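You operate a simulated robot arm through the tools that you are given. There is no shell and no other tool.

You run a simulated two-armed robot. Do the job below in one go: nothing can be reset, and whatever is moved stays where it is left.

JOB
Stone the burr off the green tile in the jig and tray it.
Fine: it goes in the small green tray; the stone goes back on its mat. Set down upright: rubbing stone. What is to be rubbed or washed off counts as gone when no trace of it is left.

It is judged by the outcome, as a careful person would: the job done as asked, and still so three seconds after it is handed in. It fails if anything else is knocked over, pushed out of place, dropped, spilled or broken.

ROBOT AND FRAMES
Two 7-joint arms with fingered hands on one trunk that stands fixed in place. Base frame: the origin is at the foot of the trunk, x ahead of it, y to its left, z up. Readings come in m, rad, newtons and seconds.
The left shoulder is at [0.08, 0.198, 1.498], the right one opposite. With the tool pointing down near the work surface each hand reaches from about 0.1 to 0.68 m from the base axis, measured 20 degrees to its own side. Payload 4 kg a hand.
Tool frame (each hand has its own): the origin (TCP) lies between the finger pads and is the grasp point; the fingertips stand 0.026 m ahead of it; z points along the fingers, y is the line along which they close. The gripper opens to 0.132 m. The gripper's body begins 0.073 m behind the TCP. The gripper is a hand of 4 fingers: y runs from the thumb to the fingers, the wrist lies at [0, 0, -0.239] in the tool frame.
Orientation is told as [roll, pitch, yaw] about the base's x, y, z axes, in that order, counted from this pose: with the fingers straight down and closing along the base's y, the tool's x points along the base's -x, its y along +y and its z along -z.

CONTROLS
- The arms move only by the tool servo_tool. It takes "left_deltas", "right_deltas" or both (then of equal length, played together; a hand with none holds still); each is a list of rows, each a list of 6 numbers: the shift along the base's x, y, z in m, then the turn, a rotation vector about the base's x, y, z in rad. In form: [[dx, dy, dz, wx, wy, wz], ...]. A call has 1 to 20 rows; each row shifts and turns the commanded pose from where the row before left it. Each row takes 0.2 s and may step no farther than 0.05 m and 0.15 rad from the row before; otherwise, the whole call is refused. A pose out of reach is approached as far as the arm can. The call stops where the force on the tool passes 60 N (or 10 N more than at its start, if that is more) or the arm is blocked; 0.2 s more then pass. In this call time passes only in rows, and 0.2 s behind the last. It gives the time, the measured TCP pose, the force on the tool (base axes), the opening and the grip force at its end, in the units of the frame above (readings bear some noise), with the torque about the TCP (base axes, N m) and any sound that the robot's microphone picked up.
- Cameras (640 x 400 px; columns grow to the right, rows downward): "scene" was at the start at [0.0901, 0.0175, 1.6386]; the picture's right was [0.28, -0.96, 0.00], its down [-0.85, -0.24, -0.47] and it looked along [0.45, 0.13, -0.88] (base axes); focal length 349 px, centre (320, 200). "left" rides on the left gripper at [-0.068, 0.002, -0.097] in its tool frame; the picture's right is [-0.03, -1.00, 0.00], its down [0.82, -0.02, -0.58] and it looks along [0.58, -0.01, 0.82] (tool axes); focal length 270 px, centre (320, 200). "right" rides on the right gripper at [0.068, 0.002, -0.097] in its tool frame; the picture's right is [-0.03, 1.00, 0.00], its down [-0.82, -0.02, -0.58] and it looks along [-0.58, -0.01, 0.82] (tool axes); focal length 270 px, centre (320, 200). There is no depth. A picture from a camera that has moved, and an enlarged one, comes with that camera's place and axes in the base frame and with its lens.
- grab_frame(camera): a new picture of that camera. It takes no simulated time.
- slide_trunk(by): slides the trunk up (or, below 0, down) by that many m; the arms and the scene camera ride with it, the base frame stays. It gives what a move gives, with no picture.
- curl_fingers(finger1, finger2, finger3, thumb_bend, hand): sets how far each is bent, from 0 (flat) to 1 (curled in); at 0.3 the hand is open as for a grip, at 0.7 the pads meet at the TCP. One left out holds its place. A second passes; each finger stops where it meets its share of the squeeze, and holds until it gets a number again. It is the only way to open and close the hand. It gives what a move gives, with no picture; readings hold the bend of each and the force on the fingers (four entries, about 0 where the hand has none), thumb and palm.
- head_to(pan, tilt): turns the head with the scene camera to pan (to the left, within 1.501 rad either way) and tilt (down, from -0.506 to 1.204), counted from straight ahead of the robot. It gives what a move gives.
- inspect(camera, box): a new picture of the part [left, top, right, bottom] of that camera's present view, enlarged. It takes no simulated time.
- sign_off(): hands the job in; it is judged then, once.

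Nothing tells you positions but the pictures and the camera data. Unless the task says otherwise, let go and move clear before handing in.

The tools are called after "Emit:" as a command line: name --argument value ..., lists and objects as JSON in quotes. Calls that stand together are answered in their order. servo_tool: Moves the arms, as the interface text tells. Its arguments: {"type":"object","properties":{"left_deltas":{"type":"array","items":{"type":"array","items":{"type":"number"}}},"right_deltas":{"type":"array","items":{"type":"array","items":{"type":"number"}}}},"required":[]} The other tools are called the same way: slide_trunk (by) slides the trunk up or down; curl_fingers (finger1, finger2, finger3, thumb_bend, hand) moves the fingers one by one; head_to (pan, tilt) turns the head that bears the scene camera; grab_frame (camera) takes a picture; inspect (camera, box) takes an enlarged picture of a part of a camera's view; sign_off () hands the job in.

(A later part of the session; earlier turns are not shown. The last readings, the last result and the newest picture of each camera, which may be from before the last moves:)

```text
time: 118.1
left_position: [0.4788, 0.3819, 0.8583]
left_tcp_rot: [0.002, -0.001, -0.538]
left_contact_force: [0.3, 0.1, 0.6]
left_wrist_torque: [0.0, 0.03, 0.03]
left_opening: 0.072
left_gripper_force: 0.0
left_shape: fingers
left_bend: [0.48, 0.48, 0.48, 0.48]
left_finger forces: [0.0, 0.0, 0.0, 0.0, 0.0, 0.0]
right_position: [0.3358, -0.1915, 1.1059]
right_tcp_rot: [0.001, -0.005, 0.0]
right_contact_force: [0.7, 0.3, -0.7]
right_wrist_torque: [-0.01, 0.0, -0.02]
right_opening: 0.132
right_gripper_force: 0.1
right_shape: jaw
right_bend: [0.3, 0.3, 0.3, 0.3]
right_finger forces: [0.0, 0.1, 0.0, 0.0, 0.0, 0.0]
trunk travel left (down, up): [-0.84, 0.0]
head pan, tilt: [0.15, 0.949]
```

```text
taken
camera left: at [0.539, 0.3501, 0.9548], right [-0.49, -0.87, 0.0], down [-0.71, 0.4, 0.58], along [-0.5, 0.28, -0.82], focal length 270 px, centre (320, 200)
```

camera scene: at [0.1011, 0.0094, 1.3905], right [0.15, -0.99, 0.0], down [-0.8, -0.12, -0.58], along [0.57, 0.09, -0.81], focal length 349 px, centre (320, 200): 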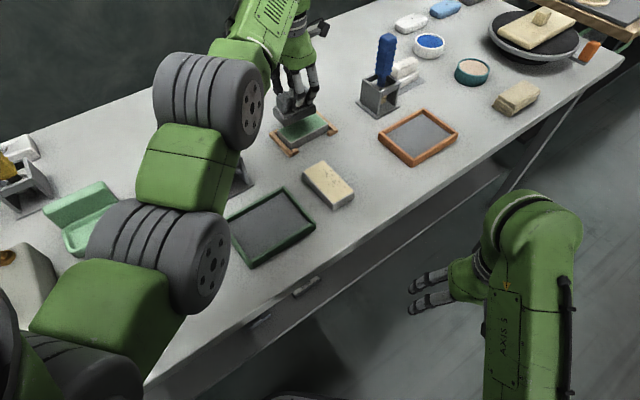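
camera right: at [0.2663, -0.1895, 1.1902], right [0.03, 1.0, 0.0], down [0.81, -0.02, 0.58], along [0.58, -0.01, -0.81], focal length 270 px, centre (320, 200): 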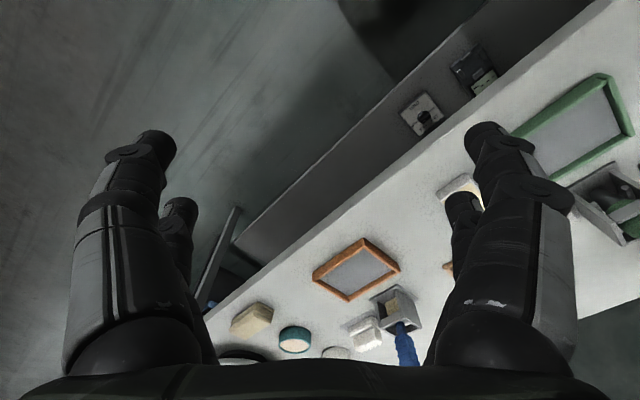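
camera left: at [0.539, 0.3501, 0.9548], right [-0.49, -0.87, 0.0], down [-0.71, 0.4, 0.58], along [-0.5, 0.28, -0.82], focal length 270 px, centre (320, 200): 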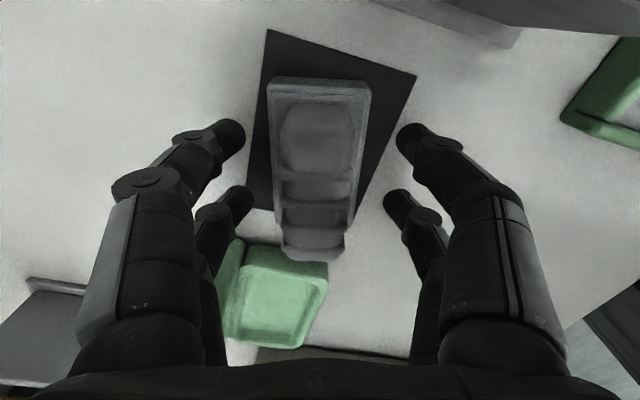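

Released and standing. I'll lift straight away and check how it sits on the mat.

Emit:
servo_tool --left_deltas '[[0, 0, 0.01, 0, 0, 0], [0, 0, 0.015, 0, 0, 0], [0, 0, 0.015, 0, 0, 0.04], [0, 0, 0.025, 0, 0, 0.11], [0, 0.002, 0.027, 0, 0, 0.125], [0, 0.003, 0.027, 0, 0, 0.125], [0, 0.005, 0.02, 0, 0, 0.125]]'

Emit:
grab_frame --camera "left"

Emit:
inspect --camera "left" --box '[250, 0, 410, 150]'

Emit:
inspect --camera "scene" --box '[160, 200, 280, 300]'

```text
time: 119.7
left_position: [0.4794, 0.3929, 0.9971]
left_tcp_rot: [0.003, -0.001, -0.012]
left_contact_force: [-0.4, -0.8, -0.2]
left_wrist_torque: [0.01, -0.01, 0.01]
left_opening: 0.0722
left_gripper_force: 0.0
left_shape: fingers
left_bend: [0.48, 0.48, 0.48, 0.48]
left_finger forces: [0.1, 0.0, 0.0, 0.0, 0.0, 0.0]
right_position: [0.3356, -0.1924, 1.1065]
right_tcp_rot: [0.001, -0.005, 0.0]
right_contact_force: [-0.5, 0.2, -0.1]
right_wrist_torque: [-0.01, -0.02, 0.0]
right_opening: 0.1319
right_gripper_force: 0.1
right_shape: jaw
right_bend: [0.3, 0.3, 0.3, 0.3]
right_finger forces: [0.0, 0.0, 0.0, 0.0, 0.1, 0.0]
trunk travel left (down, up): [-0.84, 0.0]
head pan, tilt: [0.15, 0.949]
```

```text
taken
camera left: at [0.5484, 0.395, 1.0938], right [0.01, -1.0, 0.0], down [-0.82, -0.01, 0.58], along [-0.58, -0.01, -0.82], focal length 270 px, centre (320, 200)
```

left: 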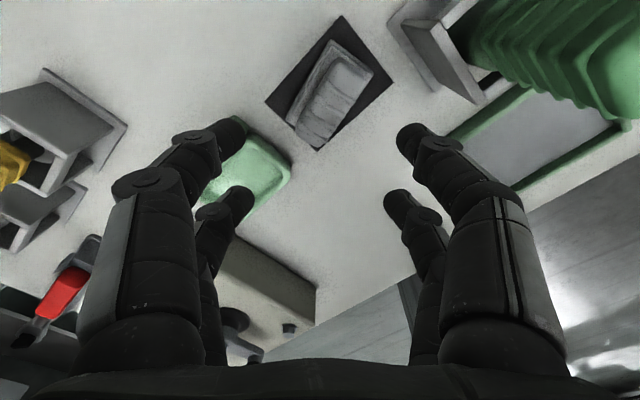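

```text
2.67 times, centred on (330, 75) of left
camera zoom: at [0.5484, 0.395, 1.0938], right [0.01, -1.0, 0.0], down [-0.82, -0.01, 0.58], along [-0.58, -0.01, -0.82], focal length 721 px, centre (293, 533)
```

zoom: 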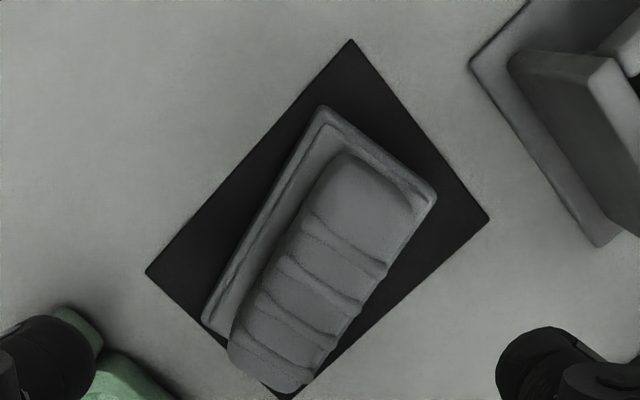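

```text
4.00 times, centred on (220, 250) of scene
camera zoom: at [0.1001, 0.0108, 1.6806], right [0.15, -0.99, 0.0], down [-0.8, -0.12, -0.58], along [0.58, 0.09, -0.81], focal length 1394 px, centre (720, 0)
```

zoom: 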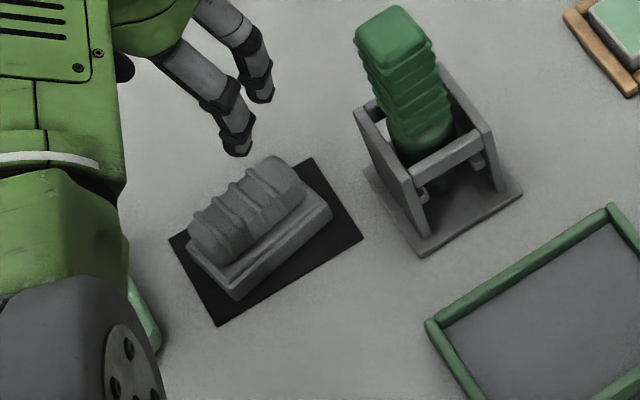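

The stone stands upright on its mat, fully within its edges. Now I'll go back for the tile the same safe way: outward past the brush, lowering the trunk in stages.

Emit:
servo_tool --left_deltas '[[0.033, 0.012, 0, 0, 0, 0], [0.033, 0.012, 0, 0, 0, 0], [0.033, 0.01, 0, 0, 0, 0]]'

Emit:
slide_trunk --by -0.075

Emit:
servo_tool --left_deltas '[[0.008, -0.01, 0.03, 0, 0, 0], [0.008, -0.01, 0.03, 0, 0, 0]]'

Emit:
slide_trunk --by -0.075

Emit:
servo_tool --left_deltas '[[0.01, -0.015, 0.03, 0, 0, 0], [0.01, -0.015, 0.03, 0, 0, 0]]'

Emit:
slide_trunk --by -0.075

Emit:
servo_tool --left_deltas '[[0.01, -0.015, 0.03, 0, 0, 0], [0.008, -0.015, 0.02, 0, 0, 0]]'

Emit:
slide_trunk --by -0.06

```text
time: 120.5
left_position: [0.5802, 0.4289, 0.9968]
left_tcp_rot: [0.0, 0.001, -0.013]
left_contact_force: [-0.9, -0.7, 0.0]
left_wrist_torque: [0.04, -0.01, 0.02]
left_opening: 0.0723
left_gripper_force: 0.0
left_shape: fingers
left_bend: [0.48, 0.48, 0.48, 0.48]
left_finger forces: [0.1, 0.0, 0.0, 0.0, 0.1, 0.0]
right_position: [0.3361, -0.1914, 1.1061]
right_tcp_rot: [0.0, -0.004, -0.001]
right_contact_force: [-1.2, 0.7, 0.6]
right_wrist_torque: [0.0, 0.01, -0.04]
right_opening: 0.1321
right_gripper_force: 0.1
right_shape: jaw
right_bend: [0.3, 0.3, 0.3, 0.3]
right_finger forces: [0.0, 0.0, 0.0, 0.1, 0.1, 0.0]
trunk travel left (down, up): [-0.84, 0.0]
head pan, tilt: [0.15, 0.949]
```

```text
time: 121.7
left_position: [0.5795, 0.4269, 0.9229]
left_tcp_rot: [0.002, -0.001, -0.013]
left_contact_force: [-0.2, -0.7, 0.6]
left_wrist_torque: [0.0, 0.02, -0.03]
left_opening: 0.0723
left_gripper_force: 0.0
left_shape: fingers
left_bend: [0.48, 0.48, 0.48, 0.48]
left_finger forces: [0.0, 0.0, 0.0, 0.0, 0.1, 0.0]
right_position: [0.3349, -0.1915, 1.0312]
right_tcp_rot: [0.0, -0.007, 0.0]
right_contact_force: [0.4, 0.1, 0.9]
right_wrist_torque: [0.0, 0.0, 0.04]
right_opening: 0.132
right_gripper_force: 0.0
right_shape: jaw
right_bend: [0.3, 0.3, 0.3, 0.3]
right_finger forces: [0.1, 0.1, 0.1, 0.0, 0.1, 0.0]
trunk travel left (down, up): [-0.765, 0.075]
head pan, tilt: [0.15, 0.949]
```

```text
time: 122.3
left_position: [0.5946, 0.4077, 0.9829]
left_tcp_rot: [0.002, 0.0, -0.013]
left_contact_force: [0.2, -1.0, 1.3]
left_wrist_torque: [0.06, -0.01, 0.0]
left_opening: 0.0725
left_gripper_force: 0.1
left_shape: fingers
left_bend: [0.48, 0.48, 0.48, 0.48]
left_finger forces: [0.1, 0.0, 0.0, 0.1, 0.2, 0.0]
right_position: [0.3338, -0.1922, 1.03]
right_tcp_rot: [0.001, -0.008, -0.001]
right_contact_force: [-1.0, 0.4, -0.7]
right_wrist_torque: [0.02, 0.02, 0.02]
right_opening: 0.1318
right_gripper_force: 0.1
right_shape: jaw
right_bend: [0.3, 0.3, 0.3, 0.3]
right_finger forces: [0.0, 0.0, 0.0, 0.0, 0.0, 0.0]
trunk travel left (down, up): [-0.765, 0.075]
head pan, tilt: [0.15, 0.949]
```

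```text
time: 123.4
left_position: [0.5942, 0.4064, 0.9069]
left_tcp_rot: [0.001, -0.002, -0.013]
left_contact_force: [-0.2, -0.4, 0.5]
left_wrist_torque: [-0.02, 0.04, -0.01]
left_opening: 0.072
left_gripper_force: 0.1
left_shape: fingers
left_bend: [0.48, 0.48, 0.48, 0.48]
left_finger forces: [0.0, 0.0, 0.0, 0.0, 0.1, 0.0]
right_position: [0.3352, -0.1916, 0.9565]
right_tcp_rot: [0.001, -0.007, 0.001]
right_contact_force: [0.3, 0.2, 0.2]
right_wrist_torque: [0.0, -0.03, -0.02]
right_opening: 0.132
right_gripper_force: 0.1
right_shape: jaw
right_bend: [0.3, 0.3, 0.3, 0.3]
right_finger forces: [0.1, 0.0, 0.0, 0.0, 0.0, 0.0]
trunk travel left (down, up): [-0.69, 0.15]
head pan, tilt: [0.15, 0.949]
```

```text
time: 124.0
left_position: [0.6141, 0.3769, 0.967]
left_tcp_rot: [0.001, -0.002, -0.014]
left_contact_force: [-0.7, -0.1, 1.3]
left_wrist_torque: [-0.03, 0.03, -0.02]
left_opening: 0.0722
left_gripper_force: 0.1
left_shape: fingers
left_bend: [0.48, 0.48, 0.48, 0.48]
left_finger forces: [0.0, 0.0, 0.0, 0.0, 0.1, 0.0]
right_position: [0.3357, -0.192, 0.9563]
right_tcp_rot: [0.001, -0.005, 0.0]
right_contact_force: [0.0, 0.7, 0.2]
right_wrist_torque: [0.0, 0.03, 0.0]
right_opening: 0.1321
right_gripper_force: 0.1
right_shape: jaw
right_bend: [0.3, 0.3, 0.3, 0.3]
right_finger forces: [0.1, 0.0, 0.1, 0.0, 0.0, 0.0]
trunk travel left (down, up): [-0.69, 0.15]
head pan, tilt: [0.15, 0.949]
```

```text
time: 125.1
left_position: [0.615, 0.3783, 0.8914]
left_tcp_rot: [0.001, -0.002, -0.013]
left_contact_force: [-0.4, 0.8, 0.2]
left_wrist_torque: [0.0, 0.02, -0.01]
left_opening: 0.0725
left_gripper_force: 0.2
left_shape: fingers
left_bend: [0.48, 0.48, 0.48, 0.48]
left_finger forces: [0.0, 0.1, 0.0, 0.0, 0.1, 0.0]
right_position: [0.3347, -0.191, 0.8818]
right_tcp_rot: [-0.001, -0.007, 0.001]
right_contact_force: [0.1, 0.9, -0.1]
right_wrist_torque: [0.02, 0.02, 0.01]
right_opening: 0.132
right_gripper_force: 0.0
right_shape: jaw
right_bend: [0.3, 0.3, 0.3, 0.3]
right_finger forces: [0.1, 0.0, 0.0, 0.1, 0.0, 0.0]
trunk travel left (down, up): [-0.615, 0.225]
head pan, tilt: [0.15, 0.949]
```

```text
time: 125.7
left_position: [0.6337, 0.348, 0.9398]
left_tcp_rot: [0.0, 0.001, -0.013]
left_contact_force: [1.2, -0.1, 0.9]
left_wrist_torque: [0.0, -0.02, -0.02]
left_opening: 0.0721
left_gripper_force: 0.2
left_shape: fingers
left_bend: [0.48, 0.48, 0.48, 0.48]
left_finger forces: [0.1, 0.2, 0.1, 0.0, 0.1, 0.1]
right_position: [0.3349, -0.1907, 0.8807]
right_tcp_rot: [-0.001, -0.004, -0.001]
right_contact_force: [-1.4, -0.7, -0.1]
right_wrist_torque: [-0.01, 0.04, 0.04]
right_opening: 0.1319
right_gripper_force: 0.0
right_shape: jaw
right_bend: [0.3, 0.3, 0.3, 0.3]
right_finger forces: [0.0, 0.0, 0.0, 0.1, 0.0, 0.0]
trunk travel left (down, up): [-0.615, 0.225]
head pan, tilt: [0.15, 0.949]
```

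```text
time: 126.7
left_position: [0.6333, 0.3483, 0.8812]
left_tcp_rot: [0.002, -0.003, -0.013]
left_contact_force: [-0.1, 1.0, 0.3]
left_wrist_torque: [0.01, 0.01, -0.03]
left_opening: 0.0722
left_gripper_force: 0.0
left_shape: fingers
left_bend: [0.48, 0.48, 0.48, 0.48]
left_finger forces: [0.0, 0.0, 0.0, 0.0, 0.1, 0.0]
right_position: [0.3338, -0.191, 0.8212]
right_tcp_rot: [-0.001, -0.007, 0.0]
right_contact_force: [-0.7, 1.0, 0.7]
right_wrist_torque: [0.0, 0.03, 0.02]
right_opening: 0.1319
right_gripper_force: 0.1
right_shape: jaw
right_bend: [0.3, 0.3, 0.3, 0.3]
right_finger forces: [0.0, 0.1, 0.0, 0.0, 0.1, 0.1]
trunk travel left (down, up): [-0.555, 0.285]
head pan, tilt: [0.15, 0.949]
```

Emit:
servo_tool --left_deltas '[[0.0115, -0.034, 0, 0, 0, -0.11], [0.0115, -0.034, 0, 0, 0, -0.12], [0.0115, -0.034, 0, 0, 0, -0.12], [0.0125, -0.034, 0, 0, 0, -0.12], [0.0125, -0.034, 0, 0, 0, -0.12], [0.0125, -0.034, 0, 0, 0, -0.12]]'

Emit:
curl_fingers --hand "left" --finger1 0.45 --finger2 0.45 --finger3 0.45 --thumb_bend 0.45

Emit:
grab_frame --camera "left"

Emit:
grab_frame --camera "scene"

```text
time: 128.1
left_position: [0.7046, 0.1429, 0.8804]
left_tcp_rot: [0.001, 0.0, -0.727]
left_contact_force: [0.0, -0.4, -0.5]
left_wrist_torque: [-0.01, 0.0, 0.01]
left_opening: 0.0724
left_gripper_force: 0.1
left_shape: fingers
left_bend: [0.48, 0.48, 0.48, 0.48]
left_finger forces: [0.0, 0.0, 0.1, 0.0, 0.0, 0.1]
right_position: [0.336, -0.1919, 0.8215]
right_tcp_rot: [0.0, -0.006, 0.0]
right_contact_force: [-0.4, -0.8, -0.5]
right_wrist_torque: [0.04, -0.05, 0.0]
right_opening: 0.1318
right_gripper_force: 0.1
right_shape: jaw
right_bend: [0.3, 0.3, 0.3, 0.3]
right_finger forces: [0.0, 0.0, 0.0, 0.0, 0.0, 0.0]
trunk travel left (down, up): [-0.555, 0.285]
head pan, tilt: [0.15, 0.949]
```

```text
time: 129.1
left_position: [0.7038, 0.1444, 0.8814]
left_tcp_rot: [0.001, -0.003, -0.723]
left_contact_force: [0.5, -0.1, -0.2]
left_wrist_torque: [0.0, 0.01, -0.02]
left_opening: 0.0821
left_gripper_force: 0.0
left_shape: fingers
left_bend: [0.45, 0.45, 0.45, 0.45]
left_finger forces: [0.0, 0.0, 0.0, 0.0, 0.0, 0.0]
right_position: [0.3344, -0.1919, 0.8207]
right_tcp_rot: [-0.001, -0.005, 0.001]
right_contact_force: [-0.5, -0.2, -0.9]
right_wrist_torque: [-0.02, -0.03, -0.03]
right_opening: 0.132
right_gripper_force: 0.2
right_shape: jaw
right_bend: [0.3, 0.3, 0.3, 0.3]
right_finger forces: [0.0, 0.0, 0.0, 0.0, 0.1, 0.1]
trunk travel left (down, up): [-0.555, 0.285]
head pan, tilt: [0.15, 0.949]
```

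```text
taken
camera left: at [0.7573, 0.1011, 0.9777], right [-0.64, -0.77, 0.0], down [-0.63, 0.53, 0.58], along [-0.44, 0.37, -0.82], focal length 270 px, centre (320, 200)
```

left: 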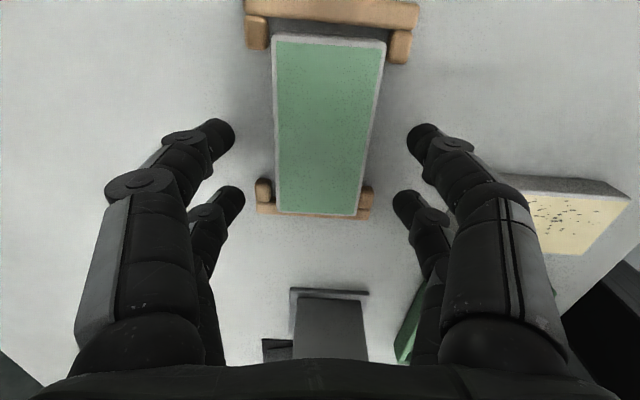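

```text
taken
camera scene: at [0.1003, 0.0105, 1.3956], right [0.15, -0.99, 0.0], down [-0.8, -0.12, -0.58], along [0.58, 0.09, -0.81], focal length 349 px, centre (320, 200)
```

scene: 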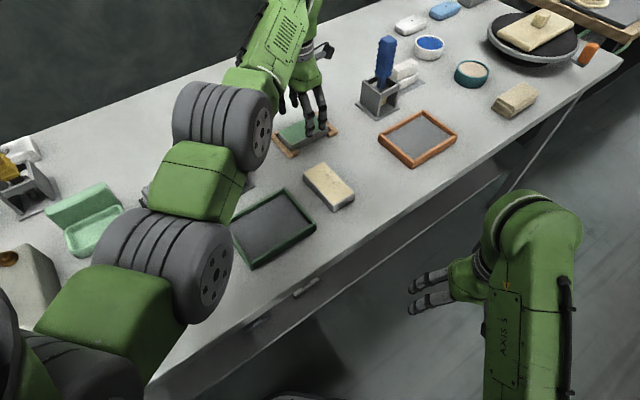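

Emit:
inspect --camera "left" --box '[235, 0, 425, 230]'

```text
1.74 times, centred on (330, 115) of left
camera zoom: at [0.7573, 0.1011, 0.9777], right [-0.64, -0.77, 0.0], down [-0.63, 0.53, 0.58], along [-0.44, 0.37, -0.82], focal length 470 px, centre (303, 348)
```

zoom: 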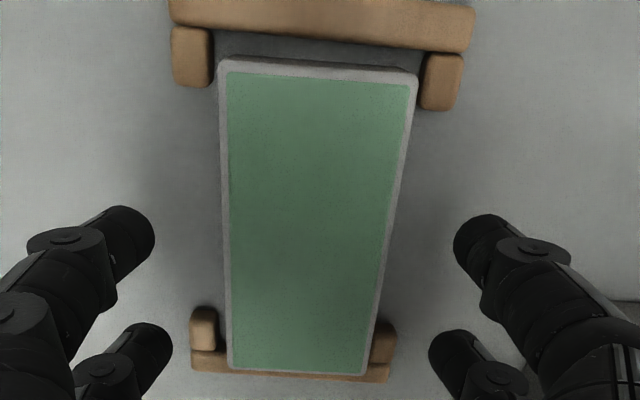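

The face is clean in this view too. The rear fingers would come close to the left stop's stubs, which was probably the earlier unexpected touch. So I'll grip about 8 mm further toward the far stop, trim the yaw, and then descend.

Emit:
servo_tool --left_deltas '[[0.003, -0.0027, 0, 0, 0, -0.02], [0.003, -0.0026, 0, 0, 0, -0.018], [0, 0, -0.012, 0, 0, 0], [0, 0, -0.01, 0, 0, 0]]'

Emit:
inspect --camera "left" --box '[190, 0, 450, 260]'

Emit:
inspect --camera "scene" --box '[260, 80, 350, 165]'

```text
time: 130.1
left_position: [0.7107, 0.1389, 0.8579]
left_tcp_rot: [0.0, -0.001, -0.762]
left_contact_force: [0.3, 0.3, 0.0]
left_wrist_torque: [-0.02, -0.01, -0.03]
left_opening: 0.0825
left_gripper_force: 0.1
left_shape: fingers
left_bend: [0.45, 0.45, 0.45, 0.45]
left_finger forces: [0.0, 0.0, 0.0, 0.1, 0.0, 0.1]
right_position: [0.3347, -0.1923, 0.821]
right_tcp_rot: [0.0, -0.006, 0.001]
right_contact_force: [0.5, -0.3, 0.6]
right_wrist_torque: [-0.01, -0.02, 0.04]
right_opening: 0.1321
right_gripper_force: 0.0
right_shape: jaw
right_bend: [0.3, 0.3, 0.3, 0.3]
right_finger forces: [0.0, 0.0, 0.1, 0.0, 0.0, 0.0]
trunk travel left (down, up): [-0.555, 0.285]
head pan, tilt: [0.15, 0.949]
```

```text
1.54 times, centred on (320, 130) of left
camera zoom: at [0.7625, 0.094, 0.9548], right [-0.67, -0.74, 0.0], down [-0.61, 0.55, 0.58], along [-0.43, 0.39, -0.82], focal length 416 px, centre (320, 308)
```

zoom: 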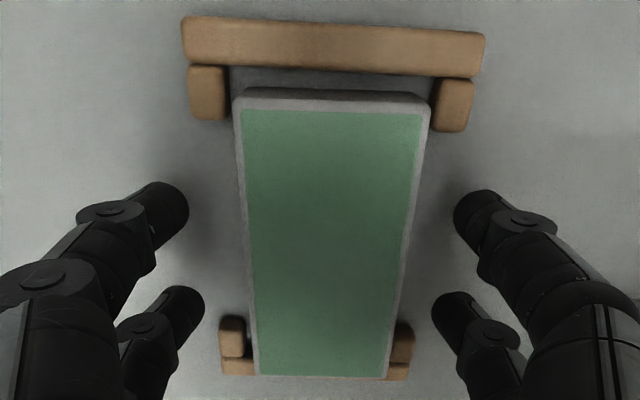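

```text
4.71 times, centred on (305, 122) of scene
camera zoom: at [0.1004, 0.0107, 1.3956], right [0.15, -0.99, 0.0], down [-0.8, -0.12, -0.58], along [0.58, 0.09, -0.81], focal length 1640 px, centre (391, 565)
```

zoom: 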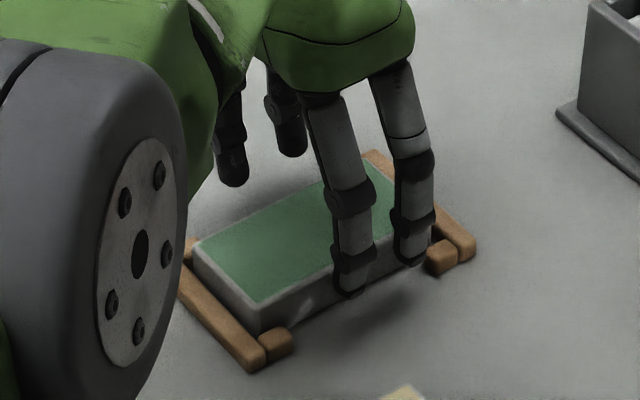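

The fingers have about 7–8 mm to the stubs at both ends. Going down to grasp.

Emit:
servo_tool --left_deltas '[[0, 0, -0.01, 0, 0, 0], [0, 0, -0.008, 0, 0, 0], [0, 0, -0.003, 0, 0, 0]]'

Emit:
inspect --camera "scene" --box '[260, 80, 350, 165]'

```text
time: 130.9
left_position: [0.7111, 0.1398, 0.8373]
left_tcp_rot: [0.0, -0.002, -0.763]
left_contact_force: [0.4, 0.2, -0.2]
left_wrist_torque: [0.01, -0.02, 0.02]
left_opening: 0.0824
left_gripper_force: 0.1
left_shape: fingers
left_bend: [0.45, 0.45, 0.45, 0.45]
left_finger forces: [0.0, 0.0, 0.0, 0.0, 0.1, 0.1]
right_position: [0.335, -0.1914, 0.8218]
right_tcp_rot: [0.0, -0.004, 0.0]
right_contact_force: [-1.3, 0.3, 0.5]
right_wrist_torque: [0.0, 0.02, 0.0]
right_opening: 0.1319
right_gripper_force: 0.1
right_shape: jaw
right_bend: [0.3, 0.3, 0.3, 0.3]
right_finger forces: [0.0, 0.0, 0.0, 0.0, 0.0, 0.0]
trunk travel left (down, up): [-0.555, 0.285]
head pan, tilt: [0.15, 0.949]
```

```text
4.71 times, centred on (305, 122) of scene
camera zoom: at [0.1001, 0.0106, 1.3956], right [0.15, -0.99, 0.0], down [-0.8, -0.12, -0.58], along [0.58, 0.09, -0.81], focal length 1640 px, centre (391, 565)
```

zoom: 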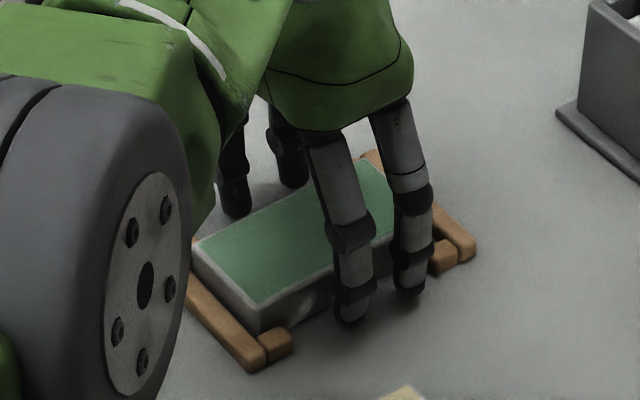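

Emit:
servo_tool --left_deltas '[[0, 0, -0.002, 0, 0, 0]]'

Emit:
curl_fingers --hand "left" --finger1 0.7 --finger2 0.7 --finger3 0.7 --thumb_bend 0.7

Emit:
grab_frame --camera "left"

```text
time: 131.3
left_position: [0.7121, 0.1406, 0.8354]
left_tcp_rot: [0.002, 0.001, -0.762]
left_contact_force: [0.5, -0.6, 0.0]
left_wrist_torque: [0.01, 0.02, 0.01]
left_opening: 0.0821
left_gripper_force: 0.1
left_shape: fingers
left_bend: [0.45, 0.45, 0.45, 0.45]
left_finger forces: [0.0, 0.0, 0.0, 0.1, 0.1, 0.0]
right_position: [0.3343, -0.1905, 0.8207]
right_tcp_rot: [0.0, -0.004, 0.0]
right_contact_force: [0.7, 0.3, 0.4]
right_wrist_torque: [0.02, -0.03, 0.01]
right_opening: 0.1318
right_gripper_force: 0.0
right_shape: jaw
right_bend: [0.3, 0.3, 0.3, 0.3]
right_finger forces: [0.0, 0.1, 0.1, 0.1, 0.1, 0.1]
trunk travel left (down, up): [-0.555, 0.285]
head pan, tilt: [0.15, 0.949]
```

```text
time: 132.3
left_position: [0.7109, 0.138, 0.8353]
left_tcp_rot: [-0.001, 0.001, -0.762]
left_contact_force: [-5.3, -3.7, 0.5]
left_wrist_torque: [-0.04, 0.09, -0.19]
left_opening: 0.0531
left_gripper_force: 22.0
left_shape: fingers
left_bend: [0.52, 0.53, 0.55, 0.61]
left_finger forces: [9.6, 9.7, 8.0, 0.0, 16.7, 0.1]
right_position: [0.3355, -0.1926, 0.8212]
right_tcp_rot: [0.001, -0.006, 0.001]
right_contact_force: [-0.7, 0.1, -0.3]
right_wrist_torque: [-0.03, 0.01, 0.03]
right_opening: 0.1317
right_gripper_force: 0.0
right_shape: jaw
right_bend: [0.3, 0.3, 0.3, 0.3]
right_finger forces: [0.1, 0.0, 0.1, 0.1, 0.1, 0.1]
trunk travel left (down, up): [-0.555, 0.285]
head pan, tilt: [0.15, 0.949]
```

```text
taken
camera left: at [0.7619, 0.0937, 0.9319], right [-0.67, -0.74, 0.0], down [-0.6, 0.55, 0.58], along [-0.43, 0.39, -0.82], focal length 270 px, centre (320, 200)
```

left: 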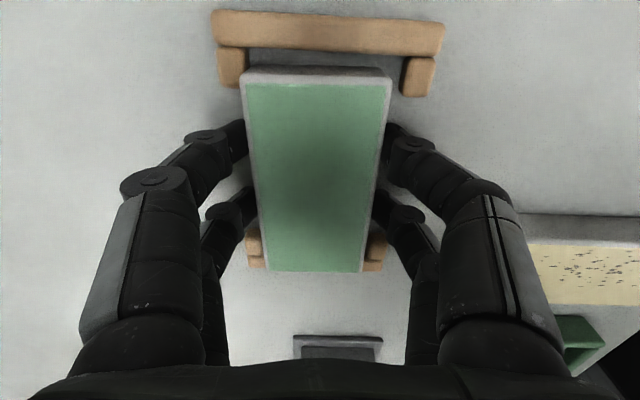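

Gripped, with the tile leaning lightly on one stub (about 6 N sideways). I'll relieve that by a millimetre or so and lift straight up.

Emit:
servo_tool --left_deltas '[[-0.0011, -0.001, 0.001, 0, 0, 0], [0, 0, 0.006, 0, 0, 0], [0, 0, 0.01, 0, 0, 0]]'

Emit:
inspect --camera "scene" --box '[260, 80, 350, 165]'

```text
time: 133.1
left_position: [0.7106, 0.1397, 0.8528]
left_tcp_rot: [0.002, -0.002, -0.762]
left_contact_force: [-1.2, 0.4, -3.1]
left_wrist_torque: [-0.02, 0.0, -0.01]
left_opening: 0.0532
left_gripper_force: 22.3
left_shape: fingers
left_bend: [0.51, 0.51, 0.56, 0.62]
left_finger forces: [11.3, 10.5, 7.0, 0.1, 14.7, 0.0]
right_position: [0.3344, -0.1897, 0.8211]
right_tcp_rot: [0.0, -0.003, 0.001]
right_contact_force: [0.0, -1.5, -0.2]
right_wrist_torque: [0.0, 0.02, -0.02]
right_opening: 0.1321
right_gripper_force: 0.0
right_shape: jaw
right_bend: [0.3, 0.3, 0.3, 0.3]
right_finger forces: [0.0, 0.0, 0.1, 0.1, 0.1, 0.0]
trunk travel left (down, up): [-0.555, 0.285]
head pan, tilt: [0.15, 0.949]
```

```text
4.71 times, centred on (305, 122) of scene
camera zoom: at [0.1006, 0.0109, 1.3956], right [0.15, -0.99, 0.0], down [-0.8, -0.12, -0.58], along [0.58, 0.09, -0.81], focal length 1640 px, centre (391, 565)
```

zoom: 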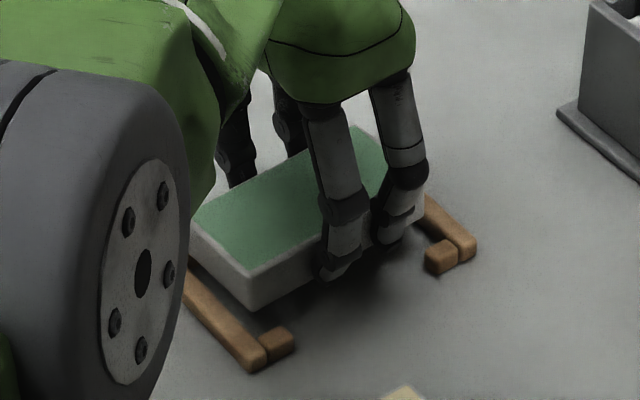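

The tile is free of the jig. I'll raise it, turn to neutral and bring it inward toward the tray, raising the trunk in stages.

Emit:
servo_tool --left_deltas '[[0, 0, 0.015, 0, 0, 0], [0, 0, 0.015, 0, 0, 0]]'

Emit:
slide_trunk --by 0.09

Emit:
servo_tool --left_deltas '[[0, 0, 0, 0, 0, 0.127], [-0.008, 0, 0, 0, 0, 0.127], [-0.012, 0, 0, 0, 0, 0.127], [-0.016, 0, 0, 0, 0, 0.127], [-0.018, 0, 0, 0, 0, 0.127], [-0.018, 0, 0, 0, 0, 0.127]]'

Emit:
grab_frame --camera "scene"

Emit:
grab_frame --camera "left"

```text
time: 133.7
left_position: [0.7098, 0.1393, 0.8826]
left_tcp_rot: [-0.002, -0.001, -0.763]
left_contact_force: [0.3, -0.3, -3.7]
left_wrist_torque: [-0.03, -0.01, -0.01]
left_opening: 0.0529
left_gripper_force: 22.2
left_shape: fingers
left_bend: [0.51, 0.51, 0.56, 0.62]
left_finger forces: [11.2, 10.5, 7.1, 0.0, 14.6, 0.0]
right_position: [0.3347, -0.1907, 0.8221]
right_tcp_rot: [0.0, -0.003, 0.0]
right_contact_force: [0.0, -0.2, 0.2]
right_wrist_torque: [0.0, -0.04, 0.01]
right_opening: 0.1319
right_gripper_force: 0.0
right_shape: jaw
right_bend: [0.3, 0.3, 0.3, 0.3]
right_finger forces: [0.0, 0.1, 0.0, 0.0, 0.0, 0.0]
trunk travel left (down, up): [-0.555, 0.285]
head pan, tilt: [0.15, 0.949]
```

```text
time: 134.9
left_position: [0.711, 0.139, 0.972]
left_tcp_rot: [0.001, 0.0, -0.764]
left_contact_force: [0.1, 0.3, -3.5]
left_wrist_torque: [-0.03, 0.02, 0.0]
left_opening: 0.0535
left_gripper_force: 21.4
left_shape: fingers
left_bend: [0.51, 0.51, 0.56, 0.62]
left_finger forces: [11.2, 10.4, 7.1, 0.1, 14.6, 0.1]
right_position: [0.3353, -0.1901, 0.9108]
right_tcp_rot: [0.0, -0.004, 0.0]
right_contact_force: [-0.1, 0.4, 0.0]
right_wrist_torque: [0.02, 0.0, 0.01]
right_opening: 0.1319
right_gripper_force: 0.0
right_shape: jaw
right_bend: [0.3, 0.3, 0.3, 0.3]
right_finger forces: [0.0, 0.0, 0.0, 0.1, 0.0, 0.0]
trunk travel left (down, up): [-0.645, 0.195]
head pan, tilt: [0.15, 0.949]
```

```text
time: 136.3
left_position: [0.6369, 0.1388, 0.9718]
left_tcp_rot: [0.002, -0.002, 0.002]
left_contact_force: [-0.9, 0.6, -3.3]
left_wrist_torque: [0.01, -0.05, 0.03]
left_opening: 0.053
left_gripper_force: 21.6
left_shape: fingers
left_bend: [0.51, 0.51, 0.56, 0.62]
left_finger forces: [11.2, 10.5, 7.0, 0.1, 14.7, 0.1]
right_position: [0.3355, -0.1913, 0.9105]
right_tcp_rot: [0.0, -0.008, -0.001]
right_contact_force: [-0.6, 0.5, 0.1]
right_wrist_torque: [0.03, 0.0, 0.01]
right_opening: 0.1319
right_gripper_force: 0.0
right_shape: jaw
right_bend: [0.3, 0.3, 0.3, 0.3]
right_finger forces: [0.0, 0.0, 0.0, 0.1, 0.0, 0.0]
trunk travel left (down, up): [-0.645, 0.195]
head pan, tilt: [0.15, 0.949]
```

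```text
taken
camera scene: at [0.0998, 0.0109, 1.4857], right [0.15, -0.99, 0.0], down [-0.8, -0.12, -0.58], along [0.58, 0.09, -0.81], focal length 349 px, centre (320, 200)
```

scene: 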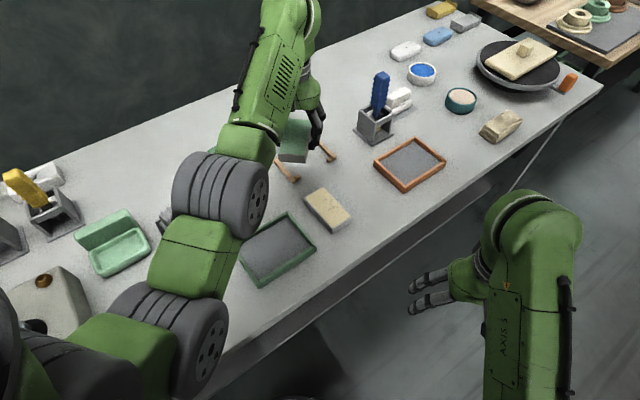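

```text
taken
camera left: at [0.7064, 0.1414, 1.0693], right [0.03, -1.0, 0.0], down [-0.82, -0.02, 0.58], along [-0.58, -0.01, -0.82], focal length 270 px, centre (320, 200)
```

left: 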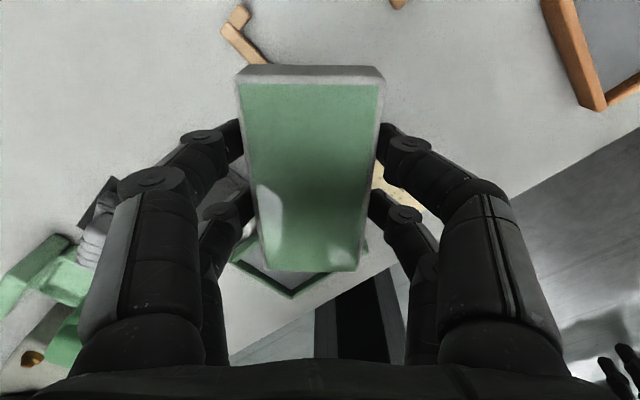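

Emit:
slide_trunk --by 0.09

Emit:
servo_tool --left_deltas '[[-0.025, 0.001, -0.025, 0, 0, 0], [-0.025, 0.001, -0.025, 0, 0, 0], [-0.025, 0.001, -0.025, 0, 0, 0]]'

Emit:
slide_trunk --by 0.105

Emit:
servo_tool --left_deltas '[[-0.025, 0.004, -0.03, 0, 0, 0], [-0.025, 0.004, -0.03, 0, 0, 0], [-0.025, 0.004, -0.03, 0, 0, 0], [-0.025, 0.004, -0.03, 0, 0, 0]]'

Emit:
grab_frame --camera "left"

Emit:
grab_frame --camera "scene"

```text
time: 137.6
left_position: [0.638, 0.138, 1.0621]
left_tcp_rot: [0.001, 0.001, 0.0]
left_contact_force: [-0.4, -0.1, -3.6]
left_wrist_torque: [0.02, 0.01, -0.02]
left_opening: 0.0533
left_gripper_force: 22.1
left_shape: fingers
left_bend: [0.51, 0.51, 0.56, 0.62]
left_finger forces: [11.2, 10.5, 7.0, 0.0, 14.6, 0.1]
right_position: [0.3353, -0.1908, 1.0002]
right_tcp_rot: [0.0, -0.005, 0.001]
right_contact_force: [-1.2, 0.1, 0.6]
right_wrist_torque: [-0.01, 0.03, 0.02]
right_opening: 0.1321
right_gripper_force: 0.0
right_shape: jaw
right_bend: [0.3, 0.3, 0.3, 0.3]
right_finger forces: [0.1, 0.0, 0.0, 0.1, 0.0, 0.0]
trunk travel left (down, up): [-0.735, 0.105]
head pan, tilt: [0.15, 0.949]
```

```text
time: 138.4
left_position: [0.5627, 0.1405, 0.9875]
left_tcp_rot: [0.001, -0.004, -0.001]
left_contact_force: [-0.3, 0.4, -3.4]
left_wrist_torque: [-0.02, -0.02, 0.0]
left_opening: 0.0532
left_gripper_force: 21.6
left_shape: fingers
left_bend: [0.51, 0.51, 0.56, 0.62]
left_finger forces: [11.3, 10.5, 7.1, 0.0, 14.6, 0.0]
right_position: [0.3351, -0.1907, 1.0011]
right_tcp_rot: [-0.001, -0.008, 0.001]
right_contact_force: [-0.1, -1.0, -0.5]
right_wrist_torque: [-0.01, -0.02, 0.01]
right_opening: 0.1321
right_gripper_force: 0.0
right_shape: jaw
right_bend: [0.3, 0.3, 0.3, 0.3]
right_finger forces: [0.1, 0.0, 0.0, 0.0, 0.0, 0.1]
trunk travel left (down, up): [-0.735, 0.105]
head pan, tilt: [0.15, 0.949]
```

```text
time: 139.8
left_position: [0.5622, 0.1401, 1.0918]
left_tcp_rot: [0.002, -0.001, 0.0]
left_contact_force: [0.1, -0.9, -2.6]
left_wrist_torque: [-0.01, -0.01, -0.03]
left_opening: 0.0532
left_gripper_force: 22.1
left_shape: fingers
left_bend: [0.51, 0.51, 0.56, 0.62]
left_finger forces: [11.3, 10.5, 7.1, 0.0, 14.7, 0.1]
right_position: [0.3353, -0.1919, 1.1074]
right_tcp_rot: [0.0, -0.004, 0.0]
right_contact_force: [0.0, 0.0, -0.1]
right_wrist_torque: [0.02, -0.01, -0.02]
right_opening: 0.1319
right_gripper_force: 0.0
right_shape: jaw
right_bend: [0.3, 0.3, 0.3, 0.3]
right_finger forces: [0.0, 0.1, 0.0, 0.0, 0.1, 0.0]
trunk travel left (down, up): [-0.84, 0.0]
head pan, tilt: [0.15, 0.949]
```

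```text
time: 140.8
left_position: [0.4622, 0.156, 0.9726]
left_tcp_rot: [0.0, -0.004, -0.002]
left_contact_force: [0.6, -0.7, -2.3]
left_wrist_torque: [-0.04, 0.0, 0.01]
left_opening: 0.053
left_gripper_force: 21.4
left_shape: fingers
left_bend: [0.51, 0.51, 0.56, 0.62]
left_finger forces: [11.3, 10.5, 7.1, 0.1, 14.6, 0.0]
right_position: [0.3337, -0.1914, 1.1062]
right_tcp_rot: [0.0, -0.006, 0.0]
right_contact_force: [0.3, 0.3, -0.2]
right_wrist_torque: [-0.01, -0.01, 0.0]
right_opening: 0.1319
right_gripper_force: 0.0
right_shape: jaw
right_bend: [0.3, 0.3, 0.3, 0.3]
right_finger forces: [0.0, 0.1, 0.1, 0.0, 0.0, 0.1]
trunk travel left (down, up): [-0.84, 0.0]
head pan, tilt: [0.15, 0.949]
```

```text
taken
camera left: at [0.5306, 0.1593, 1.0689], right [0.02, -1.0, 0.0], down [-0.82, -0.02, 0.58], along [-0.58, -0.01, -0.82], focal length 270 px, centre (320, 200)
```

left: 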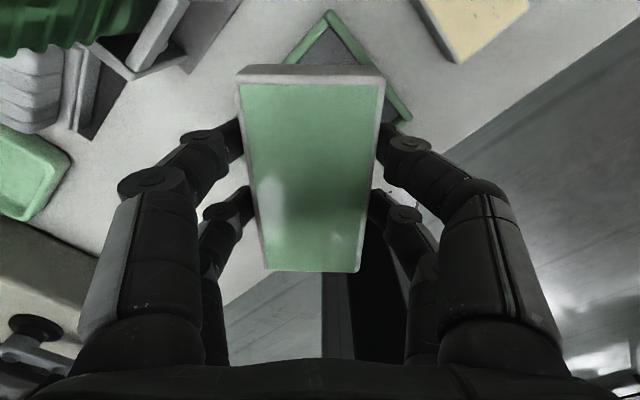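

```text
taken
camera scene: at [0.0998, 0.0112, 1.6807], right [0.15, -0.99, 0.0], down [-0.8, -0.12, -0.58], along [0.58, 0.09, -0.81], focal length 349 px, centre (320, 200)
```

scene: 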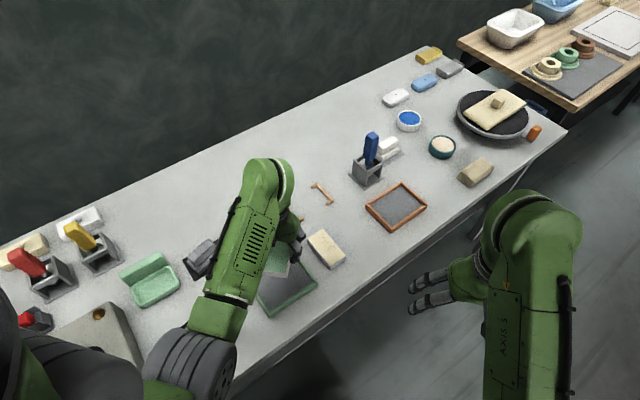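

Smooth so far. I'll lower a bit over the tray first, since that gives the wrist more room, then turn to -45° in small steps.

Emit:
servo_tool --left_deltas '[[0, 0, -0.022, 0, 0, 0], [0, 0, -0.022, 0, 0, 0], [0, 0, 0, 0, 0, -0.1], [0, 0, 0, 0, 0, -0.1], [0, 0, 0, 0, 0, -0.1]]'

Emit:
servo_tool --left_deltas '[[0, 0, 0, 0, 0, -0.1], [0, 0, 0, 0, 0, -0.1]]'

Emit:
servo_tool --left_deltas '[[0, 0, 0, 0, 0, -0.1], [0, 0, 0, 0, 0, -0.09]]'

Emit:
grab_frame --camera "left"

Emit:
inspect --camera "scene" --box '[220, 200, 360, 330]'

```text
time: 142.0
left_position: [0.462, 0.157, 0.9298]
left_tcp_rot: [0.002, 0.0, -0.301]
left_contact_force: [0.0, 0.1, -3.6]
left_wrist_torque: [-0.02, -0.05, 0.0]
left_opening: 0.0533
left_gripper_force: 21.7
left_shape: fingers
left_bend: [0.51, 0.51, 0.56, 0.62]
left_finger forces: [11.3, 10.4, 7.0, 0.0, 14.6, 0.1]
right_position: [0.3352, -0.1906, 1.1056]
right_tcp_rot: [0.0, -0.005, -0.002]
right_contact_force: [0.1, 0.7, 0.4]
right_wrist_torque: [-0.03, 0.01, 0.03]
right_opening: 0.1319
right_gripper_force: 0.1
right_shape: jaw
right_bend: [0.3, 0.3, 0.3, 0.3]
right_finger forces: [0.1, 0.1, 0.1, 0.1, 0.1, 0.0]
trunk travel left (down, up): [-0.84, 0.0]
head pan, tilt: [0.15, 0.949]
```

```text
time: 142.6
left_position: [0.4631, 0.1564, 0.9278]
left_tcp_rot: [0.0, -0.001, -0.504]
left_contact_force: [-0.5, -0.4, -3.6]
left_wrist_torque: [-0.02, -0.03, 0.02]
left_opening: 0.0532
left_gripper_force: 21.4
left_shape: fingers
left_bend: [0.51, 0.51, 0.56, 0.62]
left_finger forces: [11.2, 10.4, 7.2, 0.0, 14.6, 0.1]
right_position: [0.3349, -0.1912, 1.1052]
right_tcp_rot: [0.002, -0.005, 0.001]
right_contact_force: [-0.3, -0.1, 0.4]
right_wrist_torque: [0.01, -0.05, 0.03]
right_opening: 0.132
right_gripper_force: 0.1
right_shape: jaw
right_bend: [0.3, 0.3, 0.3, 0.3]
right_finger forces: [0.0, 0.0, 0.1, 0.0, 0.0, 0.0]
trunk travel left (down, up): [-0.84, 0.0]
head pan, tilt: [0.15, 0.949]
```

```text
time: 143.2
left_position: [0.4615, 0.1573, 0.9281]
left_tcp_rot: [0.0, -0.001, -0.692]
left_contact_force: [0.2, -0.1, -3.7]
left_wrist_torque: [-0.03, 0.0, 0.01]
left_opening: 0.0532
left_gripper_force: 21.7
left_shape: fingers
left_bend: [0.51, 0.51, 0.56, 0.62]
left_finger forces: [11.3, 10.3, 7.2, 0.1, 14.6, 0.0]
right_position: [0.335, -0.1917, 1.1047]
right_tcp_rot: [0.001, -0.004, 0.0]
right_contact_force: [-0.6, 0.7, -0.5]
right_wrist_torque: [0.05, 0.0, -0.03]
right_opening: 0.132
right_gripper_force: 0.1
right_shape: jaw
right_bend: [0.3, 0.3, 0.3, 0.3]
right_finger forces: [0.1, 0.1, 0.1, 0.1, 0.0, 0.0]
trunk travel left (down, up): [-0.84, 0.0]
head pan, tilt: [0.15, 0.949]
```

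```text
taken
camera left: at [0.5164, 0.1156, 1.0247], right [-0.62, -0.79, 0.0], down [-0.64, 0.51, 0.58], along [-0.45, 0.36, -0.82], focal length 270 px, centre (320, 200)
```

left: 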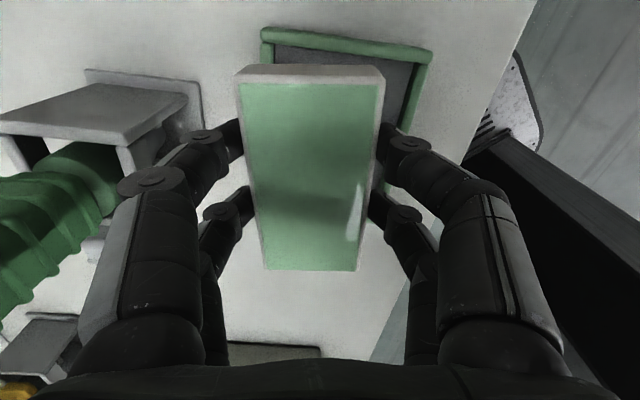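

```text
3.08 times, centred on (290, 265) of scene
camera zoom: at [0.1006, 0.0108, 1.6806], right [0.15, -0.99, 0.0], down [-0.8, -0.12, -0.58], along [0.58, 0.09, -0.81], focal length 1072 px, centre (412, 0)
```

zoom: 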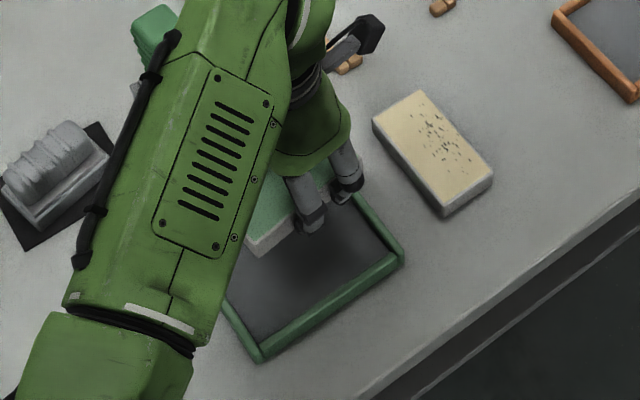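

Emit:
servo_tool --left_deltas '[[0, 0, -0.005, 0, 0, -0.045], [0, 0, -0.005, 0, 0, -0.04]]'

Emit:
grab_frame --camera "left"

```text
time: 143.8
left_position: [0.4617, 0.1565, 0.9184]
left_tcp_rot: [0.001, 0.001, -0.776]
left_contact_force: [0.1, 0.4, -3.7]
left_wrist_torque: [0.0, -0.01, 0.02]
left_opening: 0.0532
left_gripper_force: 21.3
left_shape: fingers
left_bend: [0.51, 0.51, 0.56, 0.62]
left_finger forces: [11.4, 10.4, 7.1, 0.0, 14.6, 0.0]
right_position: [0.3358, -0.1912, 1.1058]
right_tcp_rot: [0.0, -0.004, -0.001]
right_contact_force: [0.0, 0.1, -0.6]
right_wrist_torque: [0.0, -0.03, -0.02]
right_opening: 0.1319
right_gripper_force: 0.0
right_shape: jaw
right_bend: [0.3, 0.3, 0.3, 0.3]
right_finger forces: [0.0, 0.1, 0.0, 0.0, 0.0, 0.0]
trunk travel left (down, up): [-0.84, 0.0]
head pan, tilt: [0.15, 0.949]
```

```text
taken
camera left: at [0.5126, 0.1115, 1.0145], right [-0.68, -0.73, 0.0], down [-0.6, 0.56, 0.58], along [-0.42, 0.39, -0.82], focal length 270 px, centre (320, 200)
```

left: 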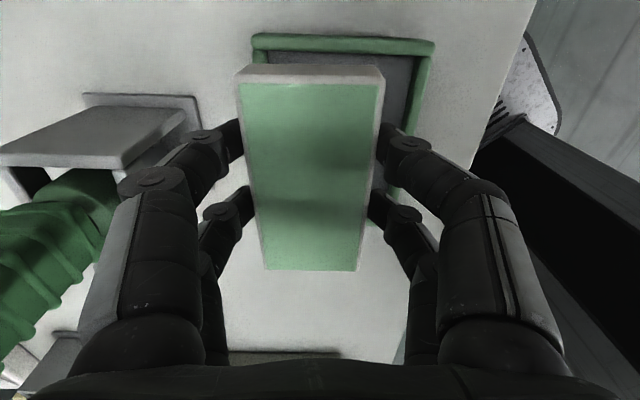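

Aligned with the tray. The tile centre needs to move about (-27, +3) mm to sit over the tray centre. I'll shift, then lower partway and recheck.

Emit:
servo_tool --left_deltas '[[-0.0136, 0.0013, 0, 0, 0, 0], [-0.0137, 0.0013, 0, 0, 0, 0], [0, 0, -0.02, 0, 0, 0], [0, 0, -0.015, 0, 0, 0]]'

Emit:
grab_frame --camera "left"

Emit:
inspect --camera "scene" --box '[220, 200, 340, 330]'

```text
time: 144.8
left_position: [0.436, 0.1599, 0.8836]
left_tcp_rot: [0.003, -0.002, -0.774]
left_contact_force: [-0.1, -0.1, -3.1]
left_wrist_torque: [-0.04, 0.0, 0.0]
left_opening: 0.0533
left_gripper_force: 21.8
left_shape: fingers
left_bend: [0.51, 0.51, 0.56, 0.62]
left_finger forces: [11.3, 10.4, 7.1, 0.1, 14.6, 0.0]
right_position: [0.3365, -0.1913, 1.1058]
right_tcp_rot: [-0.001, -0.004, 0.0]
right_contact_force: [-0.3, 0.2, -0.3]
right_wrist_torque: [-0.04, -0.01, 0.01]
right_opening: 0.1321
right_gripper_force: 0.1
right_shape: jaw
right_bend: [0.3, 0.3, 0.3, 0.3]
right_finger forces: [0.0, 0.1, 0.1, 0.0, 0.0, 0.0]
trunk travel left (down, up): [-0.84, 0.0]
head pan, tilt: [0.15, 0.949]
```

```text
taken
camera left: at [0.4858, 0.114, 0.9796], right [-0.68, -0.73, 0.0], down [-0.6, 0.56, 0.58], along [-0.42, 0.39, -0.82], focal length 270 px, centre (320, 200)
```

left: 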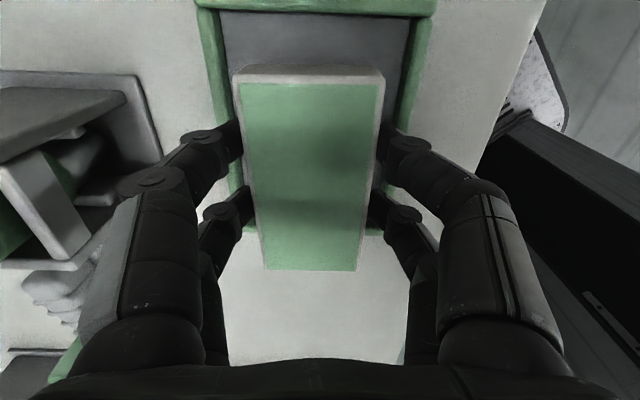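

```text
3.08 times, centred on (280, 265) of scene
camera zoom: at [0.1017, 0.0109, 1.6805], right [0.15, -0.99, 0.0], down [-0.8, -0.12, -0.58], along [0.57, 0.09, -0.81], focal length 1072 px, centre (443, 0)
```

zoom: 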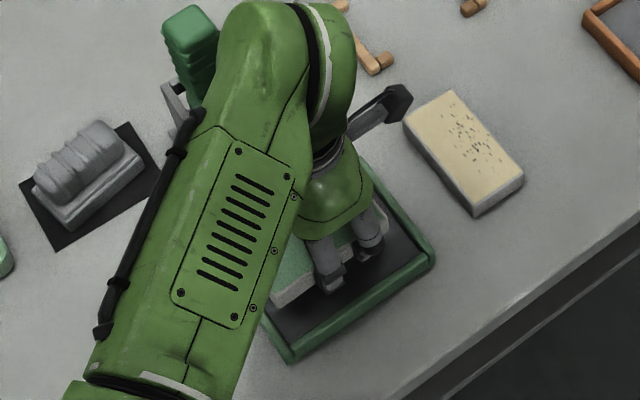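

Emit:
inspect --camera "left" --box '[180, 0, 450, 270]'

```text
1.48 times, centred on (315, 135) of left
camera zoom: at [0.4858, 0.114, 0.9796], right [-0.68, -0.73, 0.0], down [-0.6, 0.56, 0.58], along [-0.42, 0.39, -0.82], focal length 400 px, centre (327, 296)
```

zoom: 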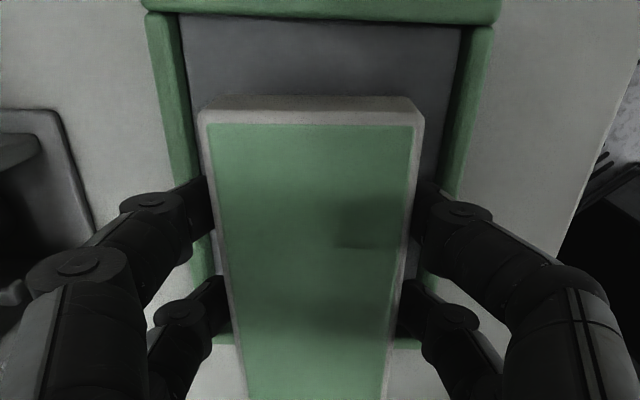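

The tile is centred in the tray opening, with clearance on all four sides and the fingers inside the rim. Lowering gently.

Emit:
servo_tool --left_deltas '[[0, 0, -0.012, 0, 0, 0], [0, 0, -0.012, 0, 0, 0], [0, 0, -0.008, 0, 0, 0]]'

Emit:
grab_frame --camera "left"

```text
time: 145.6
left_position: [0.4352, 0.1591, 0.8517]
left_tcp_rot: [0.0, -0.001, -0.773]
left_contact_force: [-0.4, -0.6, -3.1]
left_wrist_torque: [-0.04, -0.01, 0.04]
left_opening: 0.0533
left_gripper_force: 21.6
left_shape: fingers
left_bend: [0.51, 0.51, 0.56, 0.62]
left_finger forces: [11.2, 10.4, 7.1, 0.0, 14.5, 0.0]
right_position: [0.3361, -0.1915, 1.1061]
right_tcp_rot: [-0.002, -0.006, 0.0]
right_contact_force: [0.5, -0.5, 0.7]
right_wrist_torque: [-0.02, -0.05, 0.0]
right_opening: 0.1319
right_gripper_force: 0.1
right_shape: jaw
right_bend: [0.3, 0.3, 0.3, 0.3]
right_finger forces: [0.0, 0.0, 0.1, 0.0, 0.0, 0.0]
trunk travel left (down, up): [-0.84, 0.0]
head pan, tilt: [0.15, 0.949]
```

```text
taken
camera left: at [0.4853, 0.1137, 0.948], right [-0.68, -0.73, 0.0], down [-0.6, 0.56, 0.58], along [-0.42, 0.39, -0.82], focal length 270 px, centre (320, 200)
```

left: 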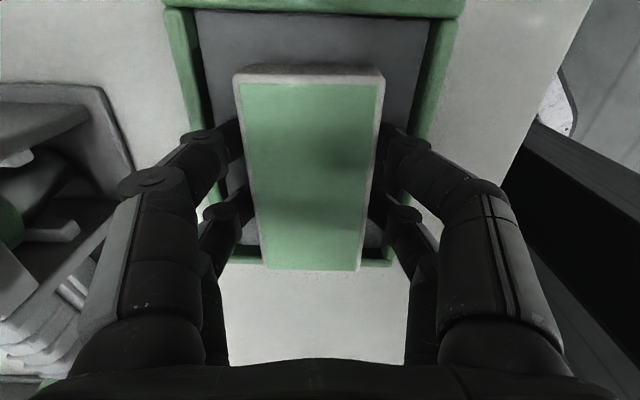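

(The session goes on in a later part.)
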